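You operate a simulated robot arm through the tools that you are given. There is no shell and no other tool. Be economical: measure what you need, move in short steps, check, and stop when the job is done.

Carry out the task below with a simulated robot arm. There is one attempt and no reset: what you move stays moved.

JOB
Put one of the square foams from the packing bench on the white filter disc there.
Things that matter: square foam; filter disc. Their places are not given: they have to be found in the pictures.

The check looks at the end state, three seconds after you hand in, the way a careful person would. Anything else that was tipped, shoved, dropped, spilled or broken makes it a failure.

ROBOT AND FRAMES
A 7-joint arm with a two-finger parallel gripper, fixed in place. Base frame: the origin is at the foot of the arm, x ahead of it, y to its left, z up; the work surface is at about z = 0.85. Units: m, rad, N and s.
With the tool pointing down near the work surface it reaches from about 0.3 to 0.7 m from the base axis. Its first joint turns from -1.152 to 1.152 rad. Payload 1.57 kg.
The tool frame sits at the grasp point between the pads (the TCP): z along the fingers, y along the line on which they close. The tips reach 0.03 m beyond it. The gripper opens to 0.11 m. The fingers are 0.024 m wide and 0.012 m thick; the gripper's body (0.048 by 0.112 m) begins 0.078 m behind the TCP.
Orientation is that of the tool frame in the base frame, as a unit quaternion [w, x, y, z]. With the fingers straight down and closing along the base's y, the tool's x points along the base's -x, its y along +y and its z along -z.

CONTROLS
- The arm moves only by the tool arm_command. Its argument "motion" is a list of rows, each a list of 5 numbers: the shift along the tool's x, y, z in units of 20 mm (1.0 is 20 mm), then the turn about the tool's z in units of 4 degrees (1.0 is 4 degrees), then the opening in per cent of the stroke, from 0 (shut) to 100 (fully open). In form: [[x, y, z, twist, claw], ...]. A call has 1 to 8 rows; each row shifts and turns the commanded pose from where the row before left it, along the tool's axes as they then stand. A call with a number of a shift or a turn outside -1 to 1 is refused whole. Rows are played at 5 a second. More than 0.05 m and 0.15 rad between two rows, or a gripper value outside its range, and nothing of the call is played. Where a pose cannot be reached the arm comes as near as it can. A force on the tool above 40 N (or 10 N above the force at the start of the call, whichever is more), or a blocked arm, ends the call early, and 0.2 s more pass. Each finger travels about 0.108 m/s and halts on what it meets, pressing with about 33 N; the grip force reading is that of the motor and also rises with nothing between the fingers. The clock runs only during rows and for 0.2 s after the last one: add rows that do not move to give the fingers time. It gives the time, the measured TCP pose, the force on the tool (base axes), the opening and the grip force at its end, in the units of the frame above (readings bear some noise), and new pictures: "show" is both (left out), scene, wrist or none.
- Cameras (640 x 400 px; columns grow to the right, rows downward): "scene" is fixed at [0.1718, -0.3964, 1.4025]; the picture's right is [0.71, -0.71, 0.00], its down [-0.41, -0.41, -0.82] and it looks along [0.58, 0.58, -0.58] (base axes); focal length 359 px, centre (320, 200). "wrist" rides on the gripper at [-0.036, 0, -0.08] in the tool frame; the picture's right is [0.00, -1.00, 0.00], its down [0.97, 0.00, -0.24] and it looks along [0.24, 0.00, 0.97] (tool axes); focal length 218 px, centre (320, 200).
- measure_at(camera, pixels): for up to 12 pixels [column, row] of the newest picture of that camera ("zoom" is the newest enlarged one), the place [x, y, z] in the base frame of the surface seen there, good to about 0.002 m. It takes no simulated time.
- inspect(camera, box): a new picture of the part [left, top, right, bottom] of that camera's present view, enlarged. It takes no simulated time.
- job_done(): hands the job in; it is judged then, once.

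Keep the steps short. Do not move on a guess: measure, check each grasp and each placing, and mend mistakes. In all there are 60 turns and 120 pictures (those below and enlarged ones count). Leave the gripper open and the arm clear of the work at the hand-in unless told otherwise, and finish with a single line.

The tools are called after "Request:" by a JSON object that holds its "method" and its "body". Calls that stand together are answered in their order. arm_command: Moves the arm, as the interface text tells. Its arguments: {"type":"object","properties":{"motion":{"type":"array"},"show":{"type":"string","enum":["both","scene","wrist","none"]}},"required":["motion"]} The other tools are called the same way: measure_at (camera, pixels) gives the place of the surface under pixels of a picture; inspect (camera, box) takes an enlarged picture of a part of a camera's view; job_done () hands the job in.

At the start:

```text
time_s: 0.0
eef_pos: [0.3801, 0.0692, 1.0807]
ee_rot: [0.0, 0.0, 1.0, 0.0]
wrist_force: [0.5, 0.9, -0.5]
grip_width: 0.1099
finger_force: 0.1
```

scene: 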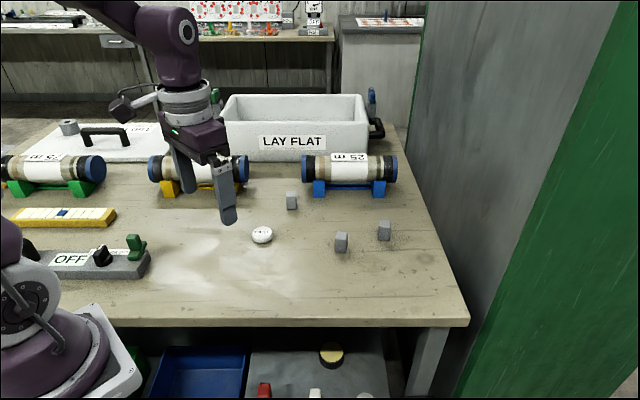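
wrist: 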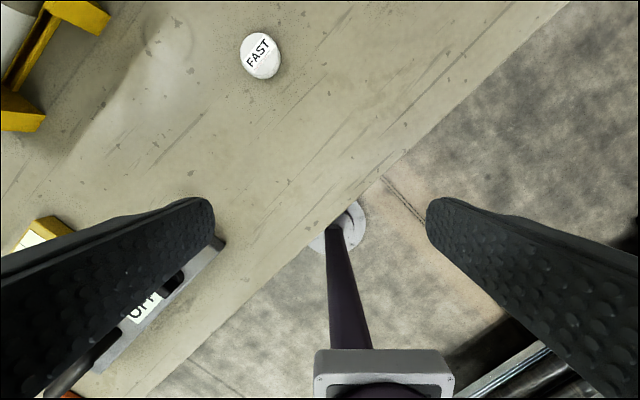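

I see a white disc ("FAST") at scene (262,235) and three grey cubes at (291,200), (341,242) and (384,230). I'll enlarge that area first.

Request:
{"method": "inspect", "body": {"camera": "scene", "box": [230, 170, 430, 295]}}

Request:
{"method": "inspect", "body": {"camera": "scene", "box": [0, 90, 240, 290]}}

Request:
{"method": "measure_at", "body": {"camera": "scene", "pixels": [[262, 233], [291, 195], [341, 236], [384, 225], [290, 230], [262, 243], [291, 205], [341, 247], [384, 236]]}}

```text
3.20 times, centred on (330, 232) of scene
```

zoom: 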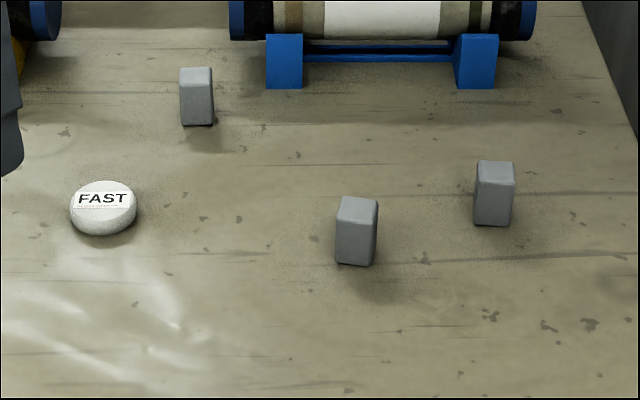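

```text
2.00 times, centred on (120, 190) of scene
```

zoom: 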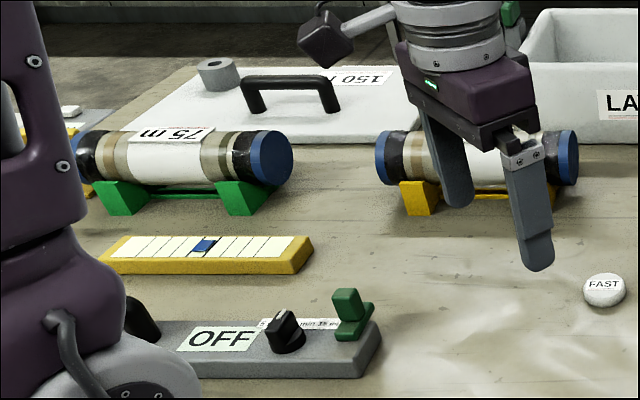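

```text
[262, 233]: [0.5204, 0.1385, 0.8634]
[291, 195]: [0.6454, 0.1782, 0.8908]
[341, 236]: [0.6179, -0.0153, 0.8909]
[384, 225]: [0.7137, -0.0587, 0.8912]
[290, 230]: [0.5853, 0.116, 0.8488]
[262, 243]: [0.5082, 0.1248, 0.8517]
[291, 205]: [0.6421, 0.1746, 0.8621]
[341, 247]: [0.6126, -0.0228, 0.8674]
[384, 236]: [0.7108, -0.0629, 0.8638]
```

The three grey blocks are small square pieces about 4 cm tall. The white disc, about 4 cm across, has its top near z 0.863. The block at about (0.615,-0.018) is within reach and clear of other things. I'll move above it at height and look down.

Request:
{"method": "arm_command", "body": {"motion": [[-1, -0.5, 0, 0, 100], [-1, -0.5, 0, 0, 100], [-1, -0.5, 0, 0, 100], [-1, -0.5, 0, 0, 100], [-1, -0.5, 0, 0, 100], [-1, -0.5, 0, 0, 100], [-1, -0.5, 0, 0, 100], [-1, -0.5, 0, 0, 100]], "show": "none"}}

Request:
{"method": "arm_command", "body": {"motion": [[-1, -0.3, 0.5, 0, 100], [-1, 0, 0.5, 0, 100], [-1, 0, 0.5, 0, 100], [-0.8, 0, 0.5, 0, 100], [0, 0, 0.5, 0, 100], [0, 0, 0, 0, 100]]}}

```text
time_s: 1.8
eef_pos: [0.5398, -0.0105, 1.0816]
ee_rot: [0.0, 0.001, 1.0, 0.0]
wrist_force: [0.2, -0.1, 0.1]
grip_width: 0.1103
finger_force: 0.0
```

```text
time_s: 3.2
eef_pos: [0.6178, -0.0192, 1.0308]
ee_rot: [0.0, 0.0, 1.0, 0.001]
wrist_force: [0.1, 0.0, -0.3]
grip_width: 0.11
finger_force: 0.0
```

scene: 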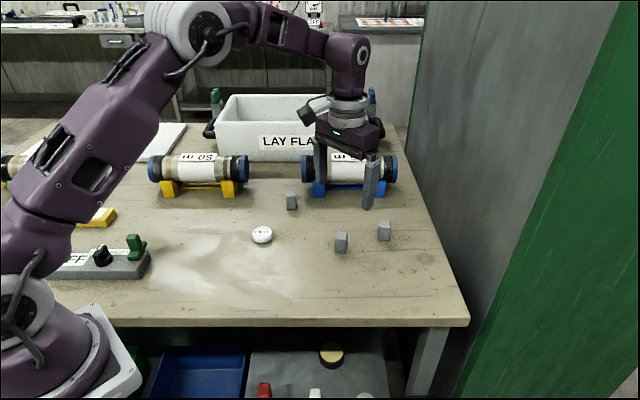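
wrist: 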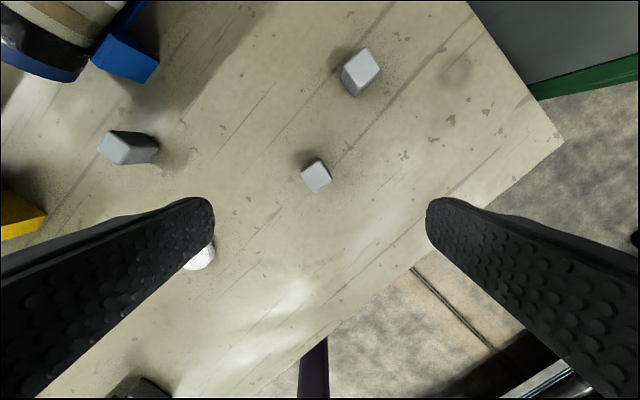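

I'm above the block, seen at wrist (317,177). I'll enlarge it to read its corners and how it is turned.

Request:
{"method": "inspect", "body": {"camera": "wrist", "box": [277, 150, 357, 200]}}

```text
8.00 times, centred on (317, 175) of wrist
```

zoom: 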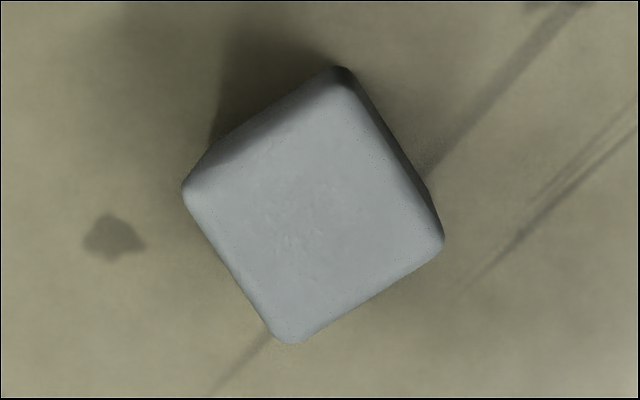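

Request:
{"method": "measure_at", "body": {"camera": "zoom", "pixels": [[195, 188], [345, 90], [432, 235], [290, 332], [315, 210], [240, 260], [390, 165], [270, 140], [360, 283], [100, 320]]}}

Request:
{"method": "measure_at", "body": {"camera": "scene", "pixels": [[262, 228], [254, 233], [262, 233], [270, 233], [262, 238], [258, 230], [266, 230], [262, 241], [262, 226]]}}

```text
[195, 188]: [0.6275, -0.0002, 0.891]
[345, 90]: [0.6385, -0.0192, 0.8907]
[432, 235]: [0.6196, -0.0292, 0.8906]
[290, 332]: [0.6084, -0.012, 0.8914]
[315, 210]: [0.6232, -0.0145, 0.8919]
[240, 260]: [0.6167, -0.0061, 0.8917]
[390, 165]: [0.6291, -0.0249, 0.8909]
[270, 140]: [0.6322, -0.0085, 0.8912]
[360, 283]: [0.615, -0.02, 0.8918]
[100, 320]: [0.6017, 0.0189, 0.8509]
```

```text
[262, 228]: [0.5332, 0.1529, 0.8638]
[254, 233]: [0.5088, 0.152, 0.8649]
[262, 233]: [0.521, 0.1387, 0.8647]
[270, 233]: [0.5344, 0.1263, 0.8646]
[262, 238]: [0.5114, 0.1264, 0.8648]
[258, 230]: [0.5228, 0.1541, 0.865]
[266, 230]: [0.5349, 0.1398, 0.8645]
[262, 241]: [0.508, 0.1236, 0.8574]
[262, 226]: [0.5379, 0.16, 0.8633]
```

The block's top is at z 0.891, its centre is at (0.6235,-0.0152), its sides are about 22 mm and it is turned about 31°. I'll turn the tool -31° about its z, centre it, narrow the fingers a little and come down partway.

Request:
{"method": "arm_command", "body": {"motion": [[-0.285, 0.2, 0, 0, 70], [0, 0, 0.5, -0.97, 70], [0, 0, 0.5, -0.97, 70], [0, 0, 0.5, -0.97, 70], [0, 0, 0.5, -0.97, 70], [0, 0, 0.5, -0.97, 70], [0, 0, 0.5, -0.97, 70], [0, 0, 0.5, -0.97, 70]], "show": "none"}}

Request:
{"method": "arm_command", "body": {"motion": [[0, 0, 0, -0.97, 70], [0, 0, 0, 0, 70]]}}

```text
time_s: 5.0
eef_pos: [0.6221, -0.0128, 0.9615]
ee_rot: [0.0, -0.235, 0.972, -0.001]
wrist_force: [-0.3, 0.2, -0.6]
grip_width: 0.077
finger_force: 0.0
```

```text
time_s: 5.6
eef_pos: [0.6222, -0.0128, 0.9601]
ee_rot: [0.0, -0.268, 0.963, 0.0]
wrist_force: [0.9, 0.0, -0.4]
grip_width: 0.0769
finger_force: 0.0
```

scene: 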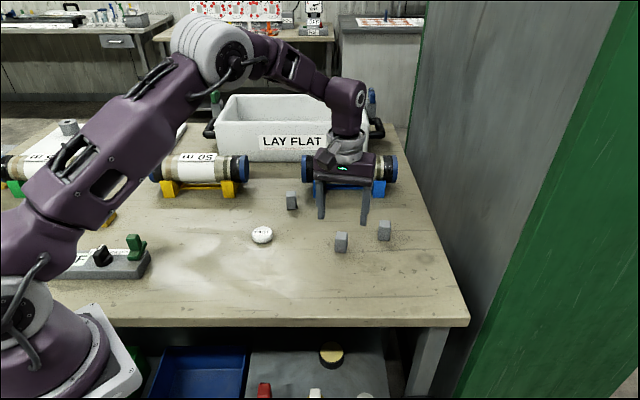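
wrist: 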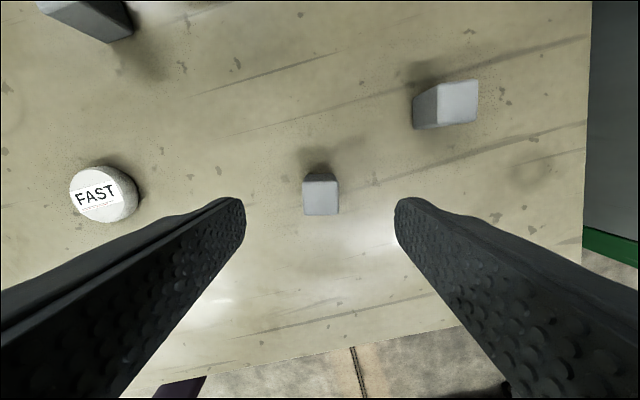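

The block now lies square between the fingers at wrist (320,195). I'll measure its centre and the disc's top from this view.

Request:
{"method": "measure_at", "body": {"camera": "wrist", "pixels": [[320, 198], [304, 198], [337, 198], [320, 183], [320, 213], [97, 194], [70, 194], [121, 194], [97, 169], [97, 219], [80, 176], [115, 212]]}}

Request:
{"method": "inspect", "body": {"camera": "wrist", "box": [50, 150, 162, 220]}}

```text
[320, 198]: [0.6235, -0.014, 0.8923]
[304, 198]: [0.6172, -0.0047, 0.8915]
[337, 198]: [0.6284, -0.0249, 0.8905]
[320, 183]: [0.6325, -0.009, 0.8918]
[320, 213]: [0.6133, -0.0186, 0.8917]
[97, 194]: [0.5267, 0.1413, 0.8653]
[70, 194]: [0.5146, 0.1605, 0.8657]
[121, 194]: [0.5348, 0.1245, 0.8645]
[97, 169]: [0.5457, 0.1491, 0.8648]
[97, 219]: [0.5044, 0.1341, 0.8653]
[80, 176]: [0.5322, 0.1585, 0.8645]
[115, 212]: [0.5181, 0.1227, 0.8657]
```

```text
5.71 times, centred on (106, 185) of wrist
```

zoom: 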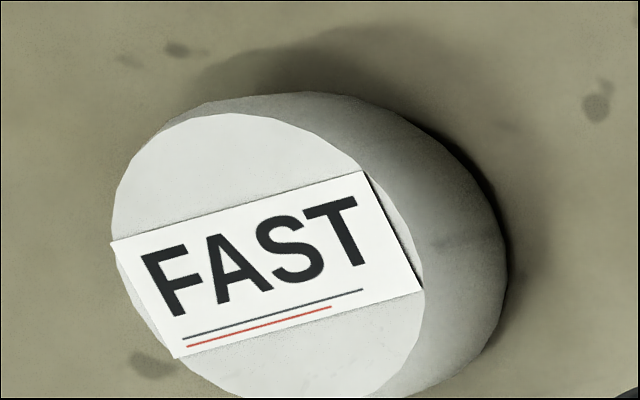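

The disc's top centre is (0.525,0.142) at z 0.865. The block's centre is within 2 mm of the TCP. I'll nudge the tool, then come down to TCP z 0.888 with the fingers open.

Request:
{"method": "arm_command", "body": {"motion": [[0, -0.09, 0.6, 0, 60], [0, 0, 0.8, 0, 60], [0, 0, 0.8, 0, 60], [0, 0, 0.8, 0, 60], [0, 0, 0.6, 0, 60], [0, 0, 0, 0, 60]]}}

```text
time_s: 7.0
eef_pos: [0.6235, -0.0147, 0.8886]
ee_rot: [0.0, -0.267, 0.964, 0.0]
wrist_force: [-1.7, 0.3, -0.2]
grip_width: 0.0661
finger_force: 0.0
```

scene: 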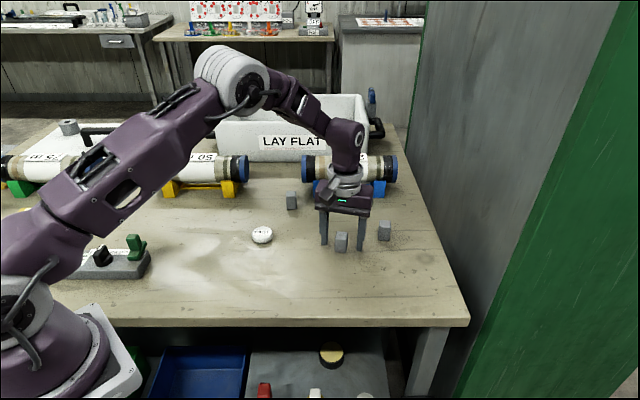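
wrist: 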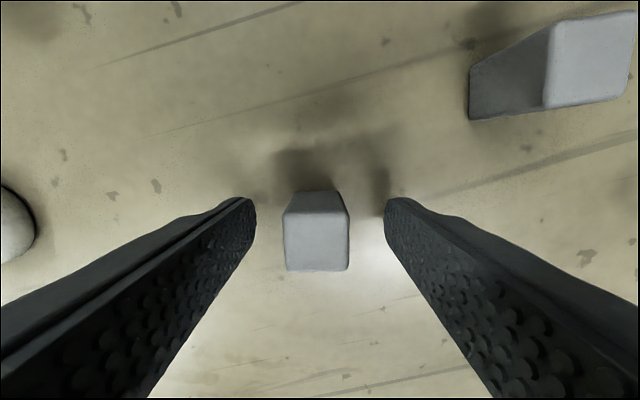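

The fingers straddle the block at wrist (317,232). I'll close in stages to just under its width so as not to crush it.

Request:
{"method": "arm_command", "body": {"motion": [[0, 0, 0, 0, 40], [0, 0, 0, 0, 30], [0, 0, 0, 0, 22], [0, 0, 0, 0, 18], [0, 0, 0, 0, 18], [0, 0, 0, 0, 18]], "show": "wrist"}}

```text
time_s: 8.4
eef_pos: [0.623, -0.0149, 0.8895]
ee_rot: [0.0, -0.267, 0.964, 0.0]
wrist_force: [0.7, -0.5, 1.2]
grip_width: 0.0228
finger_force: 33.2
```

wrist: 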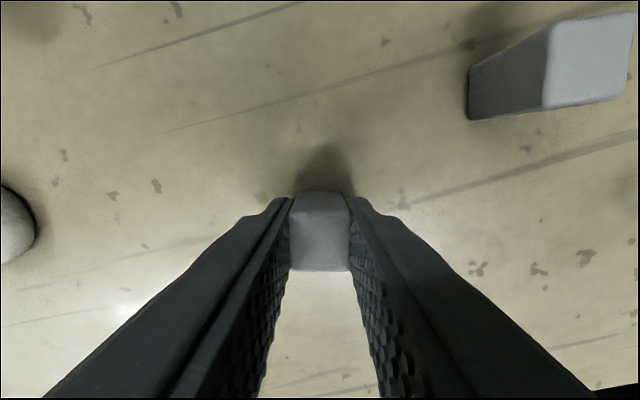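

The fingers stopped at 22.8 mm with 33 N, so the block is held. I'll lift it 8 cm and check.

Request:
{"method": "arm_command", "body": {"motion": [[0, 0, -0.5, 0, 18], [0, 0, -0.8, 0, 18], [0, 0, -0.9, 0, 18], [0, 0, -0.9, 0, 18], [0, 0, -0.9, 0, 18], [0, 0, 0, 0, 18]]}}

```text
time_s: 9.8
eef_pos: [0.6232, -0.0138, 0.9699]
ee_rot: [-0.001, -0.267, 0.964, 0.0]
wrist_force: [0.1, 0.4, -0.3]
grip_width: 0.0224
finger_force: 33.4
```

scene: 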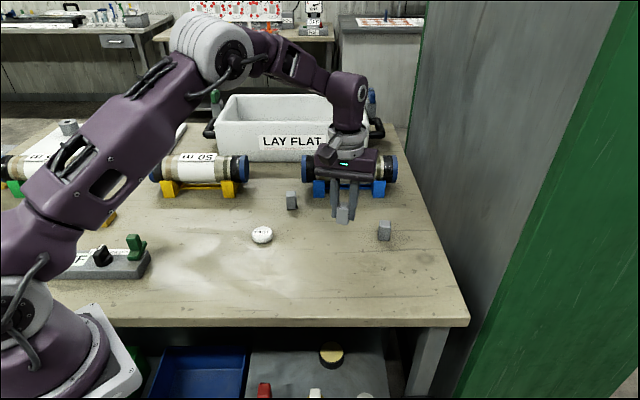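
wrist: 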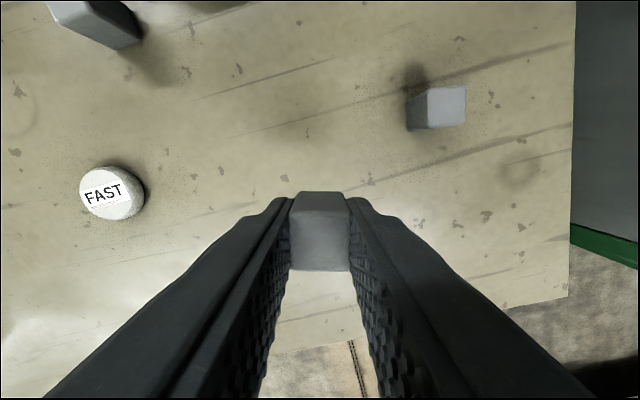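

The block came up with the gripper (22.4 mm, still held), and the neighbours did not move. I'll carry it over the disc: 0.184 m along tool y and 4 mm along tool x.

Request:
{"method": "arm_command", "body": {"motion": [[0, 0.8, 0, 0, 18], [0, 1, 0, 0, 18], [0, 1, 0, 0, 18], [0, 1, 0, 0, 18], [0.18, 1, 0, 0, 18], [0, 1, 0, 0, 18], [0, 1, 0, 0, 18], [0, 1, 0, 0, 18]], "show": "none"}}

Request:
{"method": "arm_command", "body": {"motion": [[0, 0.9, 0, 0, 18], [0, 0.5, 0, 0, 18], [0, 0, 0, 0, 18], [0, 0, 0, 0, 18]]}}

```text
time_s: 11.6
eef_pos: [0.5392, 0.1164, 0.9693]
ee_rot: [0.0, -0.267, 0.964, 0.0]
wrist_force: [0.0, -0.1, -0.1]
grip_width: 0.0225
finger_force: 32.8
```

```text
time_s: 12.6
eef_pos: [0.5259, 0.141, 0.9686]
ee_rot: [0.0, -0.267, 0.964, 0.0]
wrist_force: [0.1, -0.9, -0.8]
grip_width: 0.0225
finger_force: 33.2
```

scene: 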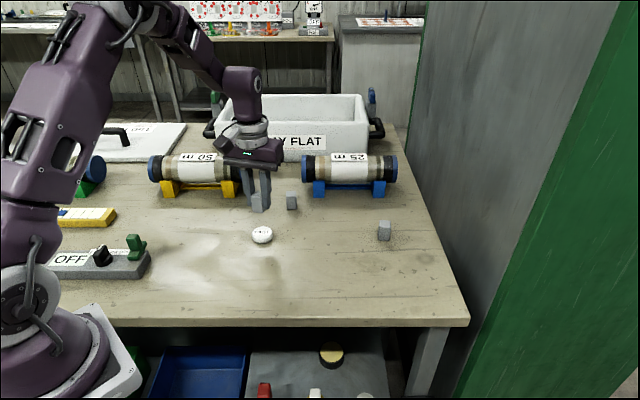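
wrist: 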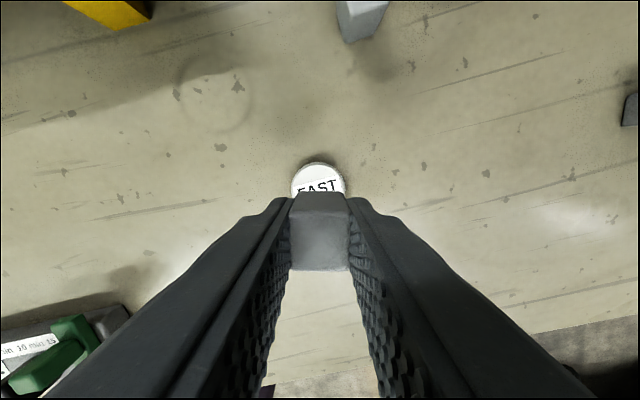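

The block is centred over the disc at TCP (0.526,0.141). Contact should come near TCP z 0.904, so I'll come down to about 0.910 and look.

Request:
{"method": "arm_command", "body": {"motion": [[0, 0, 0.7, 0, 18], [0, 0, 0.8, 0, 18], [0, 0, 0.8, 0, 18], [0, 0, 0.6, 0, 18], [0, 0, 0, 0, 18], [0, 0, 0, 0, 18]]}}

Request:
{"method": "inspect", "body": {"camera": "scene", "box": [222, 185, 302, 255]}}

```text
time_s: 14.0
eef_pos: [0.5254, 0.14, 0.9094]
ee_rot: [0.0, -0.267, 0.964, 0.0]
wrist_force: [-0.2, -0.2, 0.6]
grip_width: 0.0225
finger_force: 32.7
```

scene: 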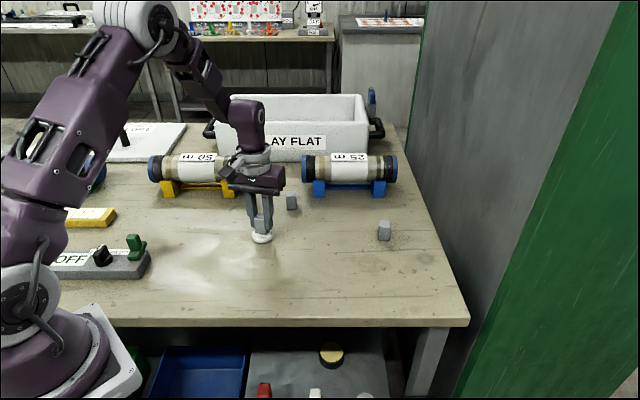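
wrist: 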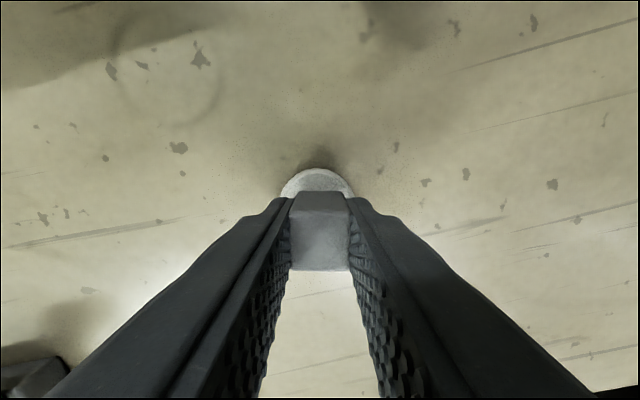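

```text
5.71 times, centred on (262, 220) of scene
```

zoom: 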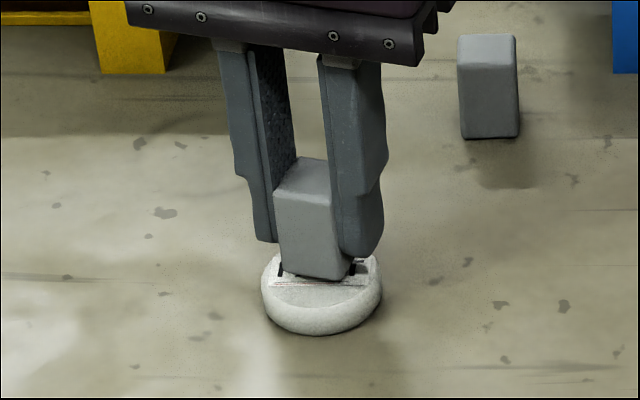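

The block hovers a few mm above the middle of the disc. I'll lower it in small steps while watching the force.

Request:
{"method": "arm_command", "body": {"motion": [[0, 0.06, 0.08, 0, 18], [0, 0, 0.06, 0, 18], [0, 0, 0.05, 0, 18], [0, 0, 0.03, 0, 18], [0, 0, 0, 0, 18]], "show": "none"}}

Request:
{"method": "inspect", "body": {"camera": "scene", "box": [222, 185, 302, 255]}}

```text
time_s: 15.2
eef_pos: [0.5245, 0.1411, 0.907]
ee_rot: [0.0, -0.267, 0.964, 0.0]
wrist_force: [0.2, -0.9, -0.5]
grip_width: 0.0226
finger_force: 33.1
```

```text
5.71 times, centred on (262, 220) of scene
```

zoom: 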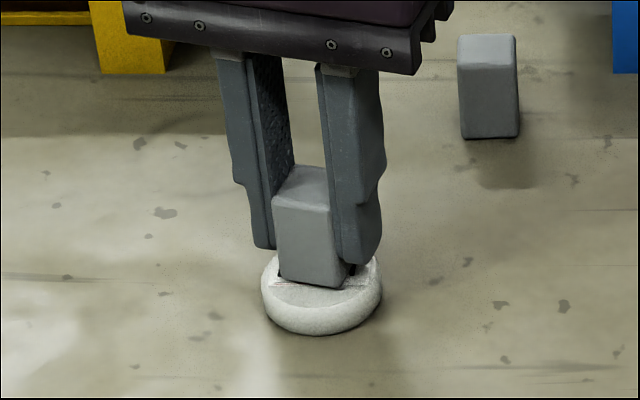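

There is no contact force yet and a small gap may remain. I'll lower it a little more in 0.6 mm steps.

Request:
{"method": "arm_command", "body": {"motion": [[0, 0, 0.03, 0, 18], [0, 0, 0.03, 0, 18], [0, 0, 0, 0, 18]], "show": "none"}}

Request:
{"method": "inspect", "body": {"camera": "scene", "box": [242, 205, 282, 245]}}

```text
time_s: 16.0
eef_pos: [0.5252, 0.1415, 0.9045]
ee_rot: [0.0, -0.268, 0.964, 0.0]
wrist_force: [0.1, 0.0, -0.3]
grip_width: 0.0227
finger_force: 33.3
```

```text
10.00 times, centred on (262, 225) of scene
```

zoom: 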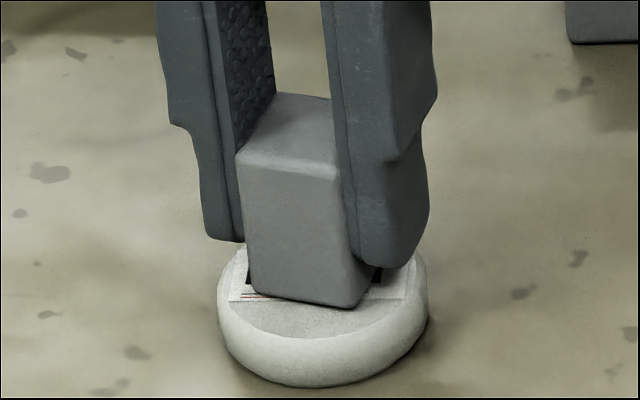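

I'll measure the block's top height against the expected resting height of about 0.906.

Request:
{"method": "measure_at", "body": {"camera": "zoom", "pixels": [[285, 130], [290, 140], [280, 120], [300, 125], [300, 320], [330, 325], [260, 315]]}}

Request:
{"method": "arm_command", "body": {"motion": [[0, 0, 0.03, 0, 18], [0, 0, 0.03, 0, 18], [0, 0, 0, 0, 18]], "show": "none"}}

```text
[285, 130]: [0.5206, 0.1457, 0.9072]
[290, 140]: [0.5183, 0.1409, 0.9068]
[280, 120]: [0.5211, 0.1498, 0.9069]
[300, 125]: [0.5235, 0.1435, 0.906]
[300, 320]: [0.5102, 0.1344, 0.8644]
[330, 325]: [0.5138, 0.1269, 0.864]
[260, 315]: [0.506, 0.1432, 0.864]
```

```text
time_s: 16.8
eef_pos: [0.5246, 0.1416, 0.9038]
ee_rot: [0.0, -0.267, 0.964, 0.001]
wrist_force: [-0.2, -0.4, 3.1]
grip_width: 0.0229
finger_force: 33.1
```

The force is now +3 N upward, so the block rests on the disc. I'll open the fingers gently and check.

Request:
{"method": "arm_command", "body": {"motion": [[0, 0, 0, 0, 22], [0, 0, 0, 0, 26], [0, 0, 0, 0, 32], [0, 0, 0, 0, 42], [0, 0, 0, 0, 55], [0, 0, 0, 0, 55]], "show": "wrist"}}

Request:
{"method": "inspect", "body": {"camera": "scene", "box": [222, 185, 302, 255]}}

```text
time_s: 18.2
eef_pos: [0.5243, 0.1417, 0.9045]
ee_rot: [0.001, -0.267, 0.964, 0.0]
wrist_force: [-0.6, 0.8, -0.8]
grip_width: 0.0604
finger_force: 0.1
```

wrist: 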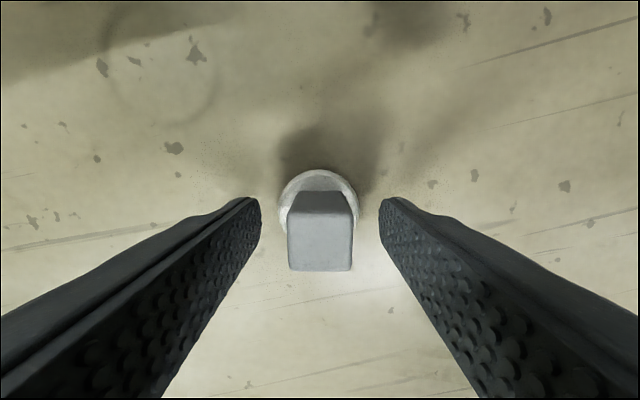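

```text
5.71 times, centred on (262, 220) of scene
```

zoom: 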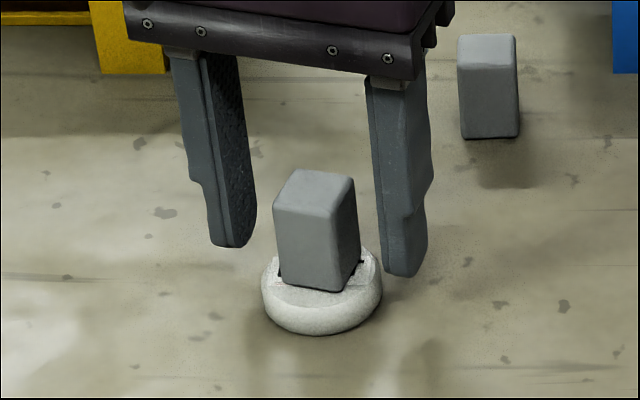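

The block stands upright in the middle of the disc, free of both fingers. I'll go straight up.

Request:
{"method": "arm_command", "body": {"motion": [[0, 0, -0.4, 0, 60], [0, 0, -0.8, 0, 60], [0, 0, -1, 0, 60], [0, 0, -1, 0, 80], [0, 0, -1, 0, 100], [0, 0, -1, 0, 100], [0, 0, -1, 0, 100], [0, 0, -1, 0, 100]]}}

Request:
{"method": "inspect", "body": {"camera": "scene", "box": [222, 185, 302, 255]}}

```text
time_s: 20.0
eef_pos: [0.5243, 0.1426, 1.0484]
ee_rot: [0.001, -0.268, 0.964, 0.0]
wrist_force: [-1.0, 0.2, 0.3]
grip_width: 0.11
finger_force: 0.0
```

scene: 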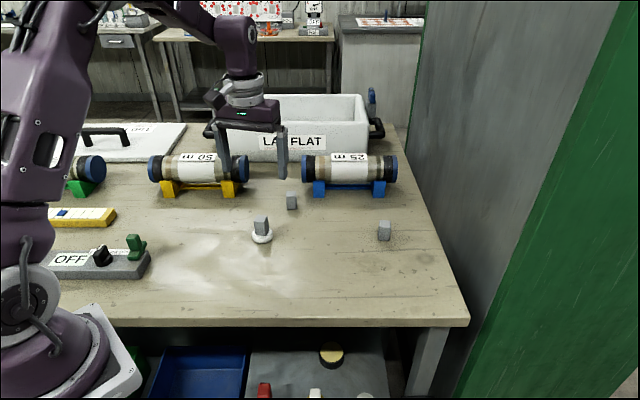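
wrist: 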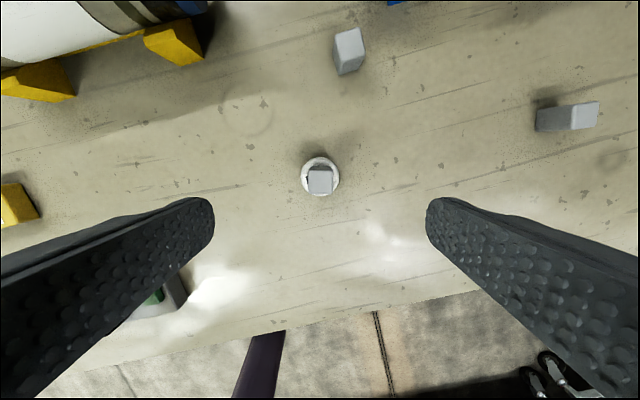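

```text
5.71 times, centred on (262, 220) of scene
```

zoom: 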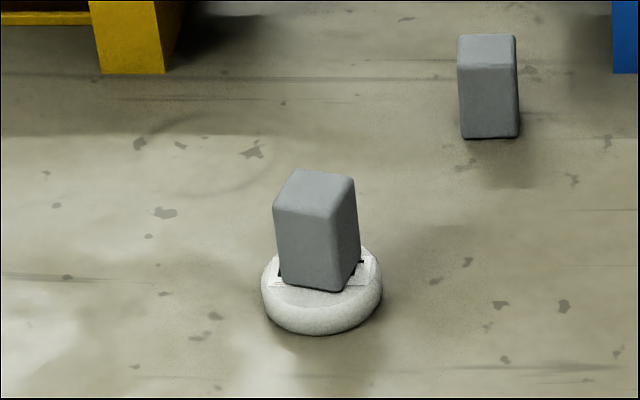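

The foam stands centred on the disc, nothing else has moved, the gripper is open and the arm is clear. I'll hand in.

Request:
{"method": "job_done", "body": {}}

```text
The job is handed in.
```

One square foam is standing upright in the middle of the white filter disc; nothing else was disturbed, and I handed in with the gripper open and the arm clear.
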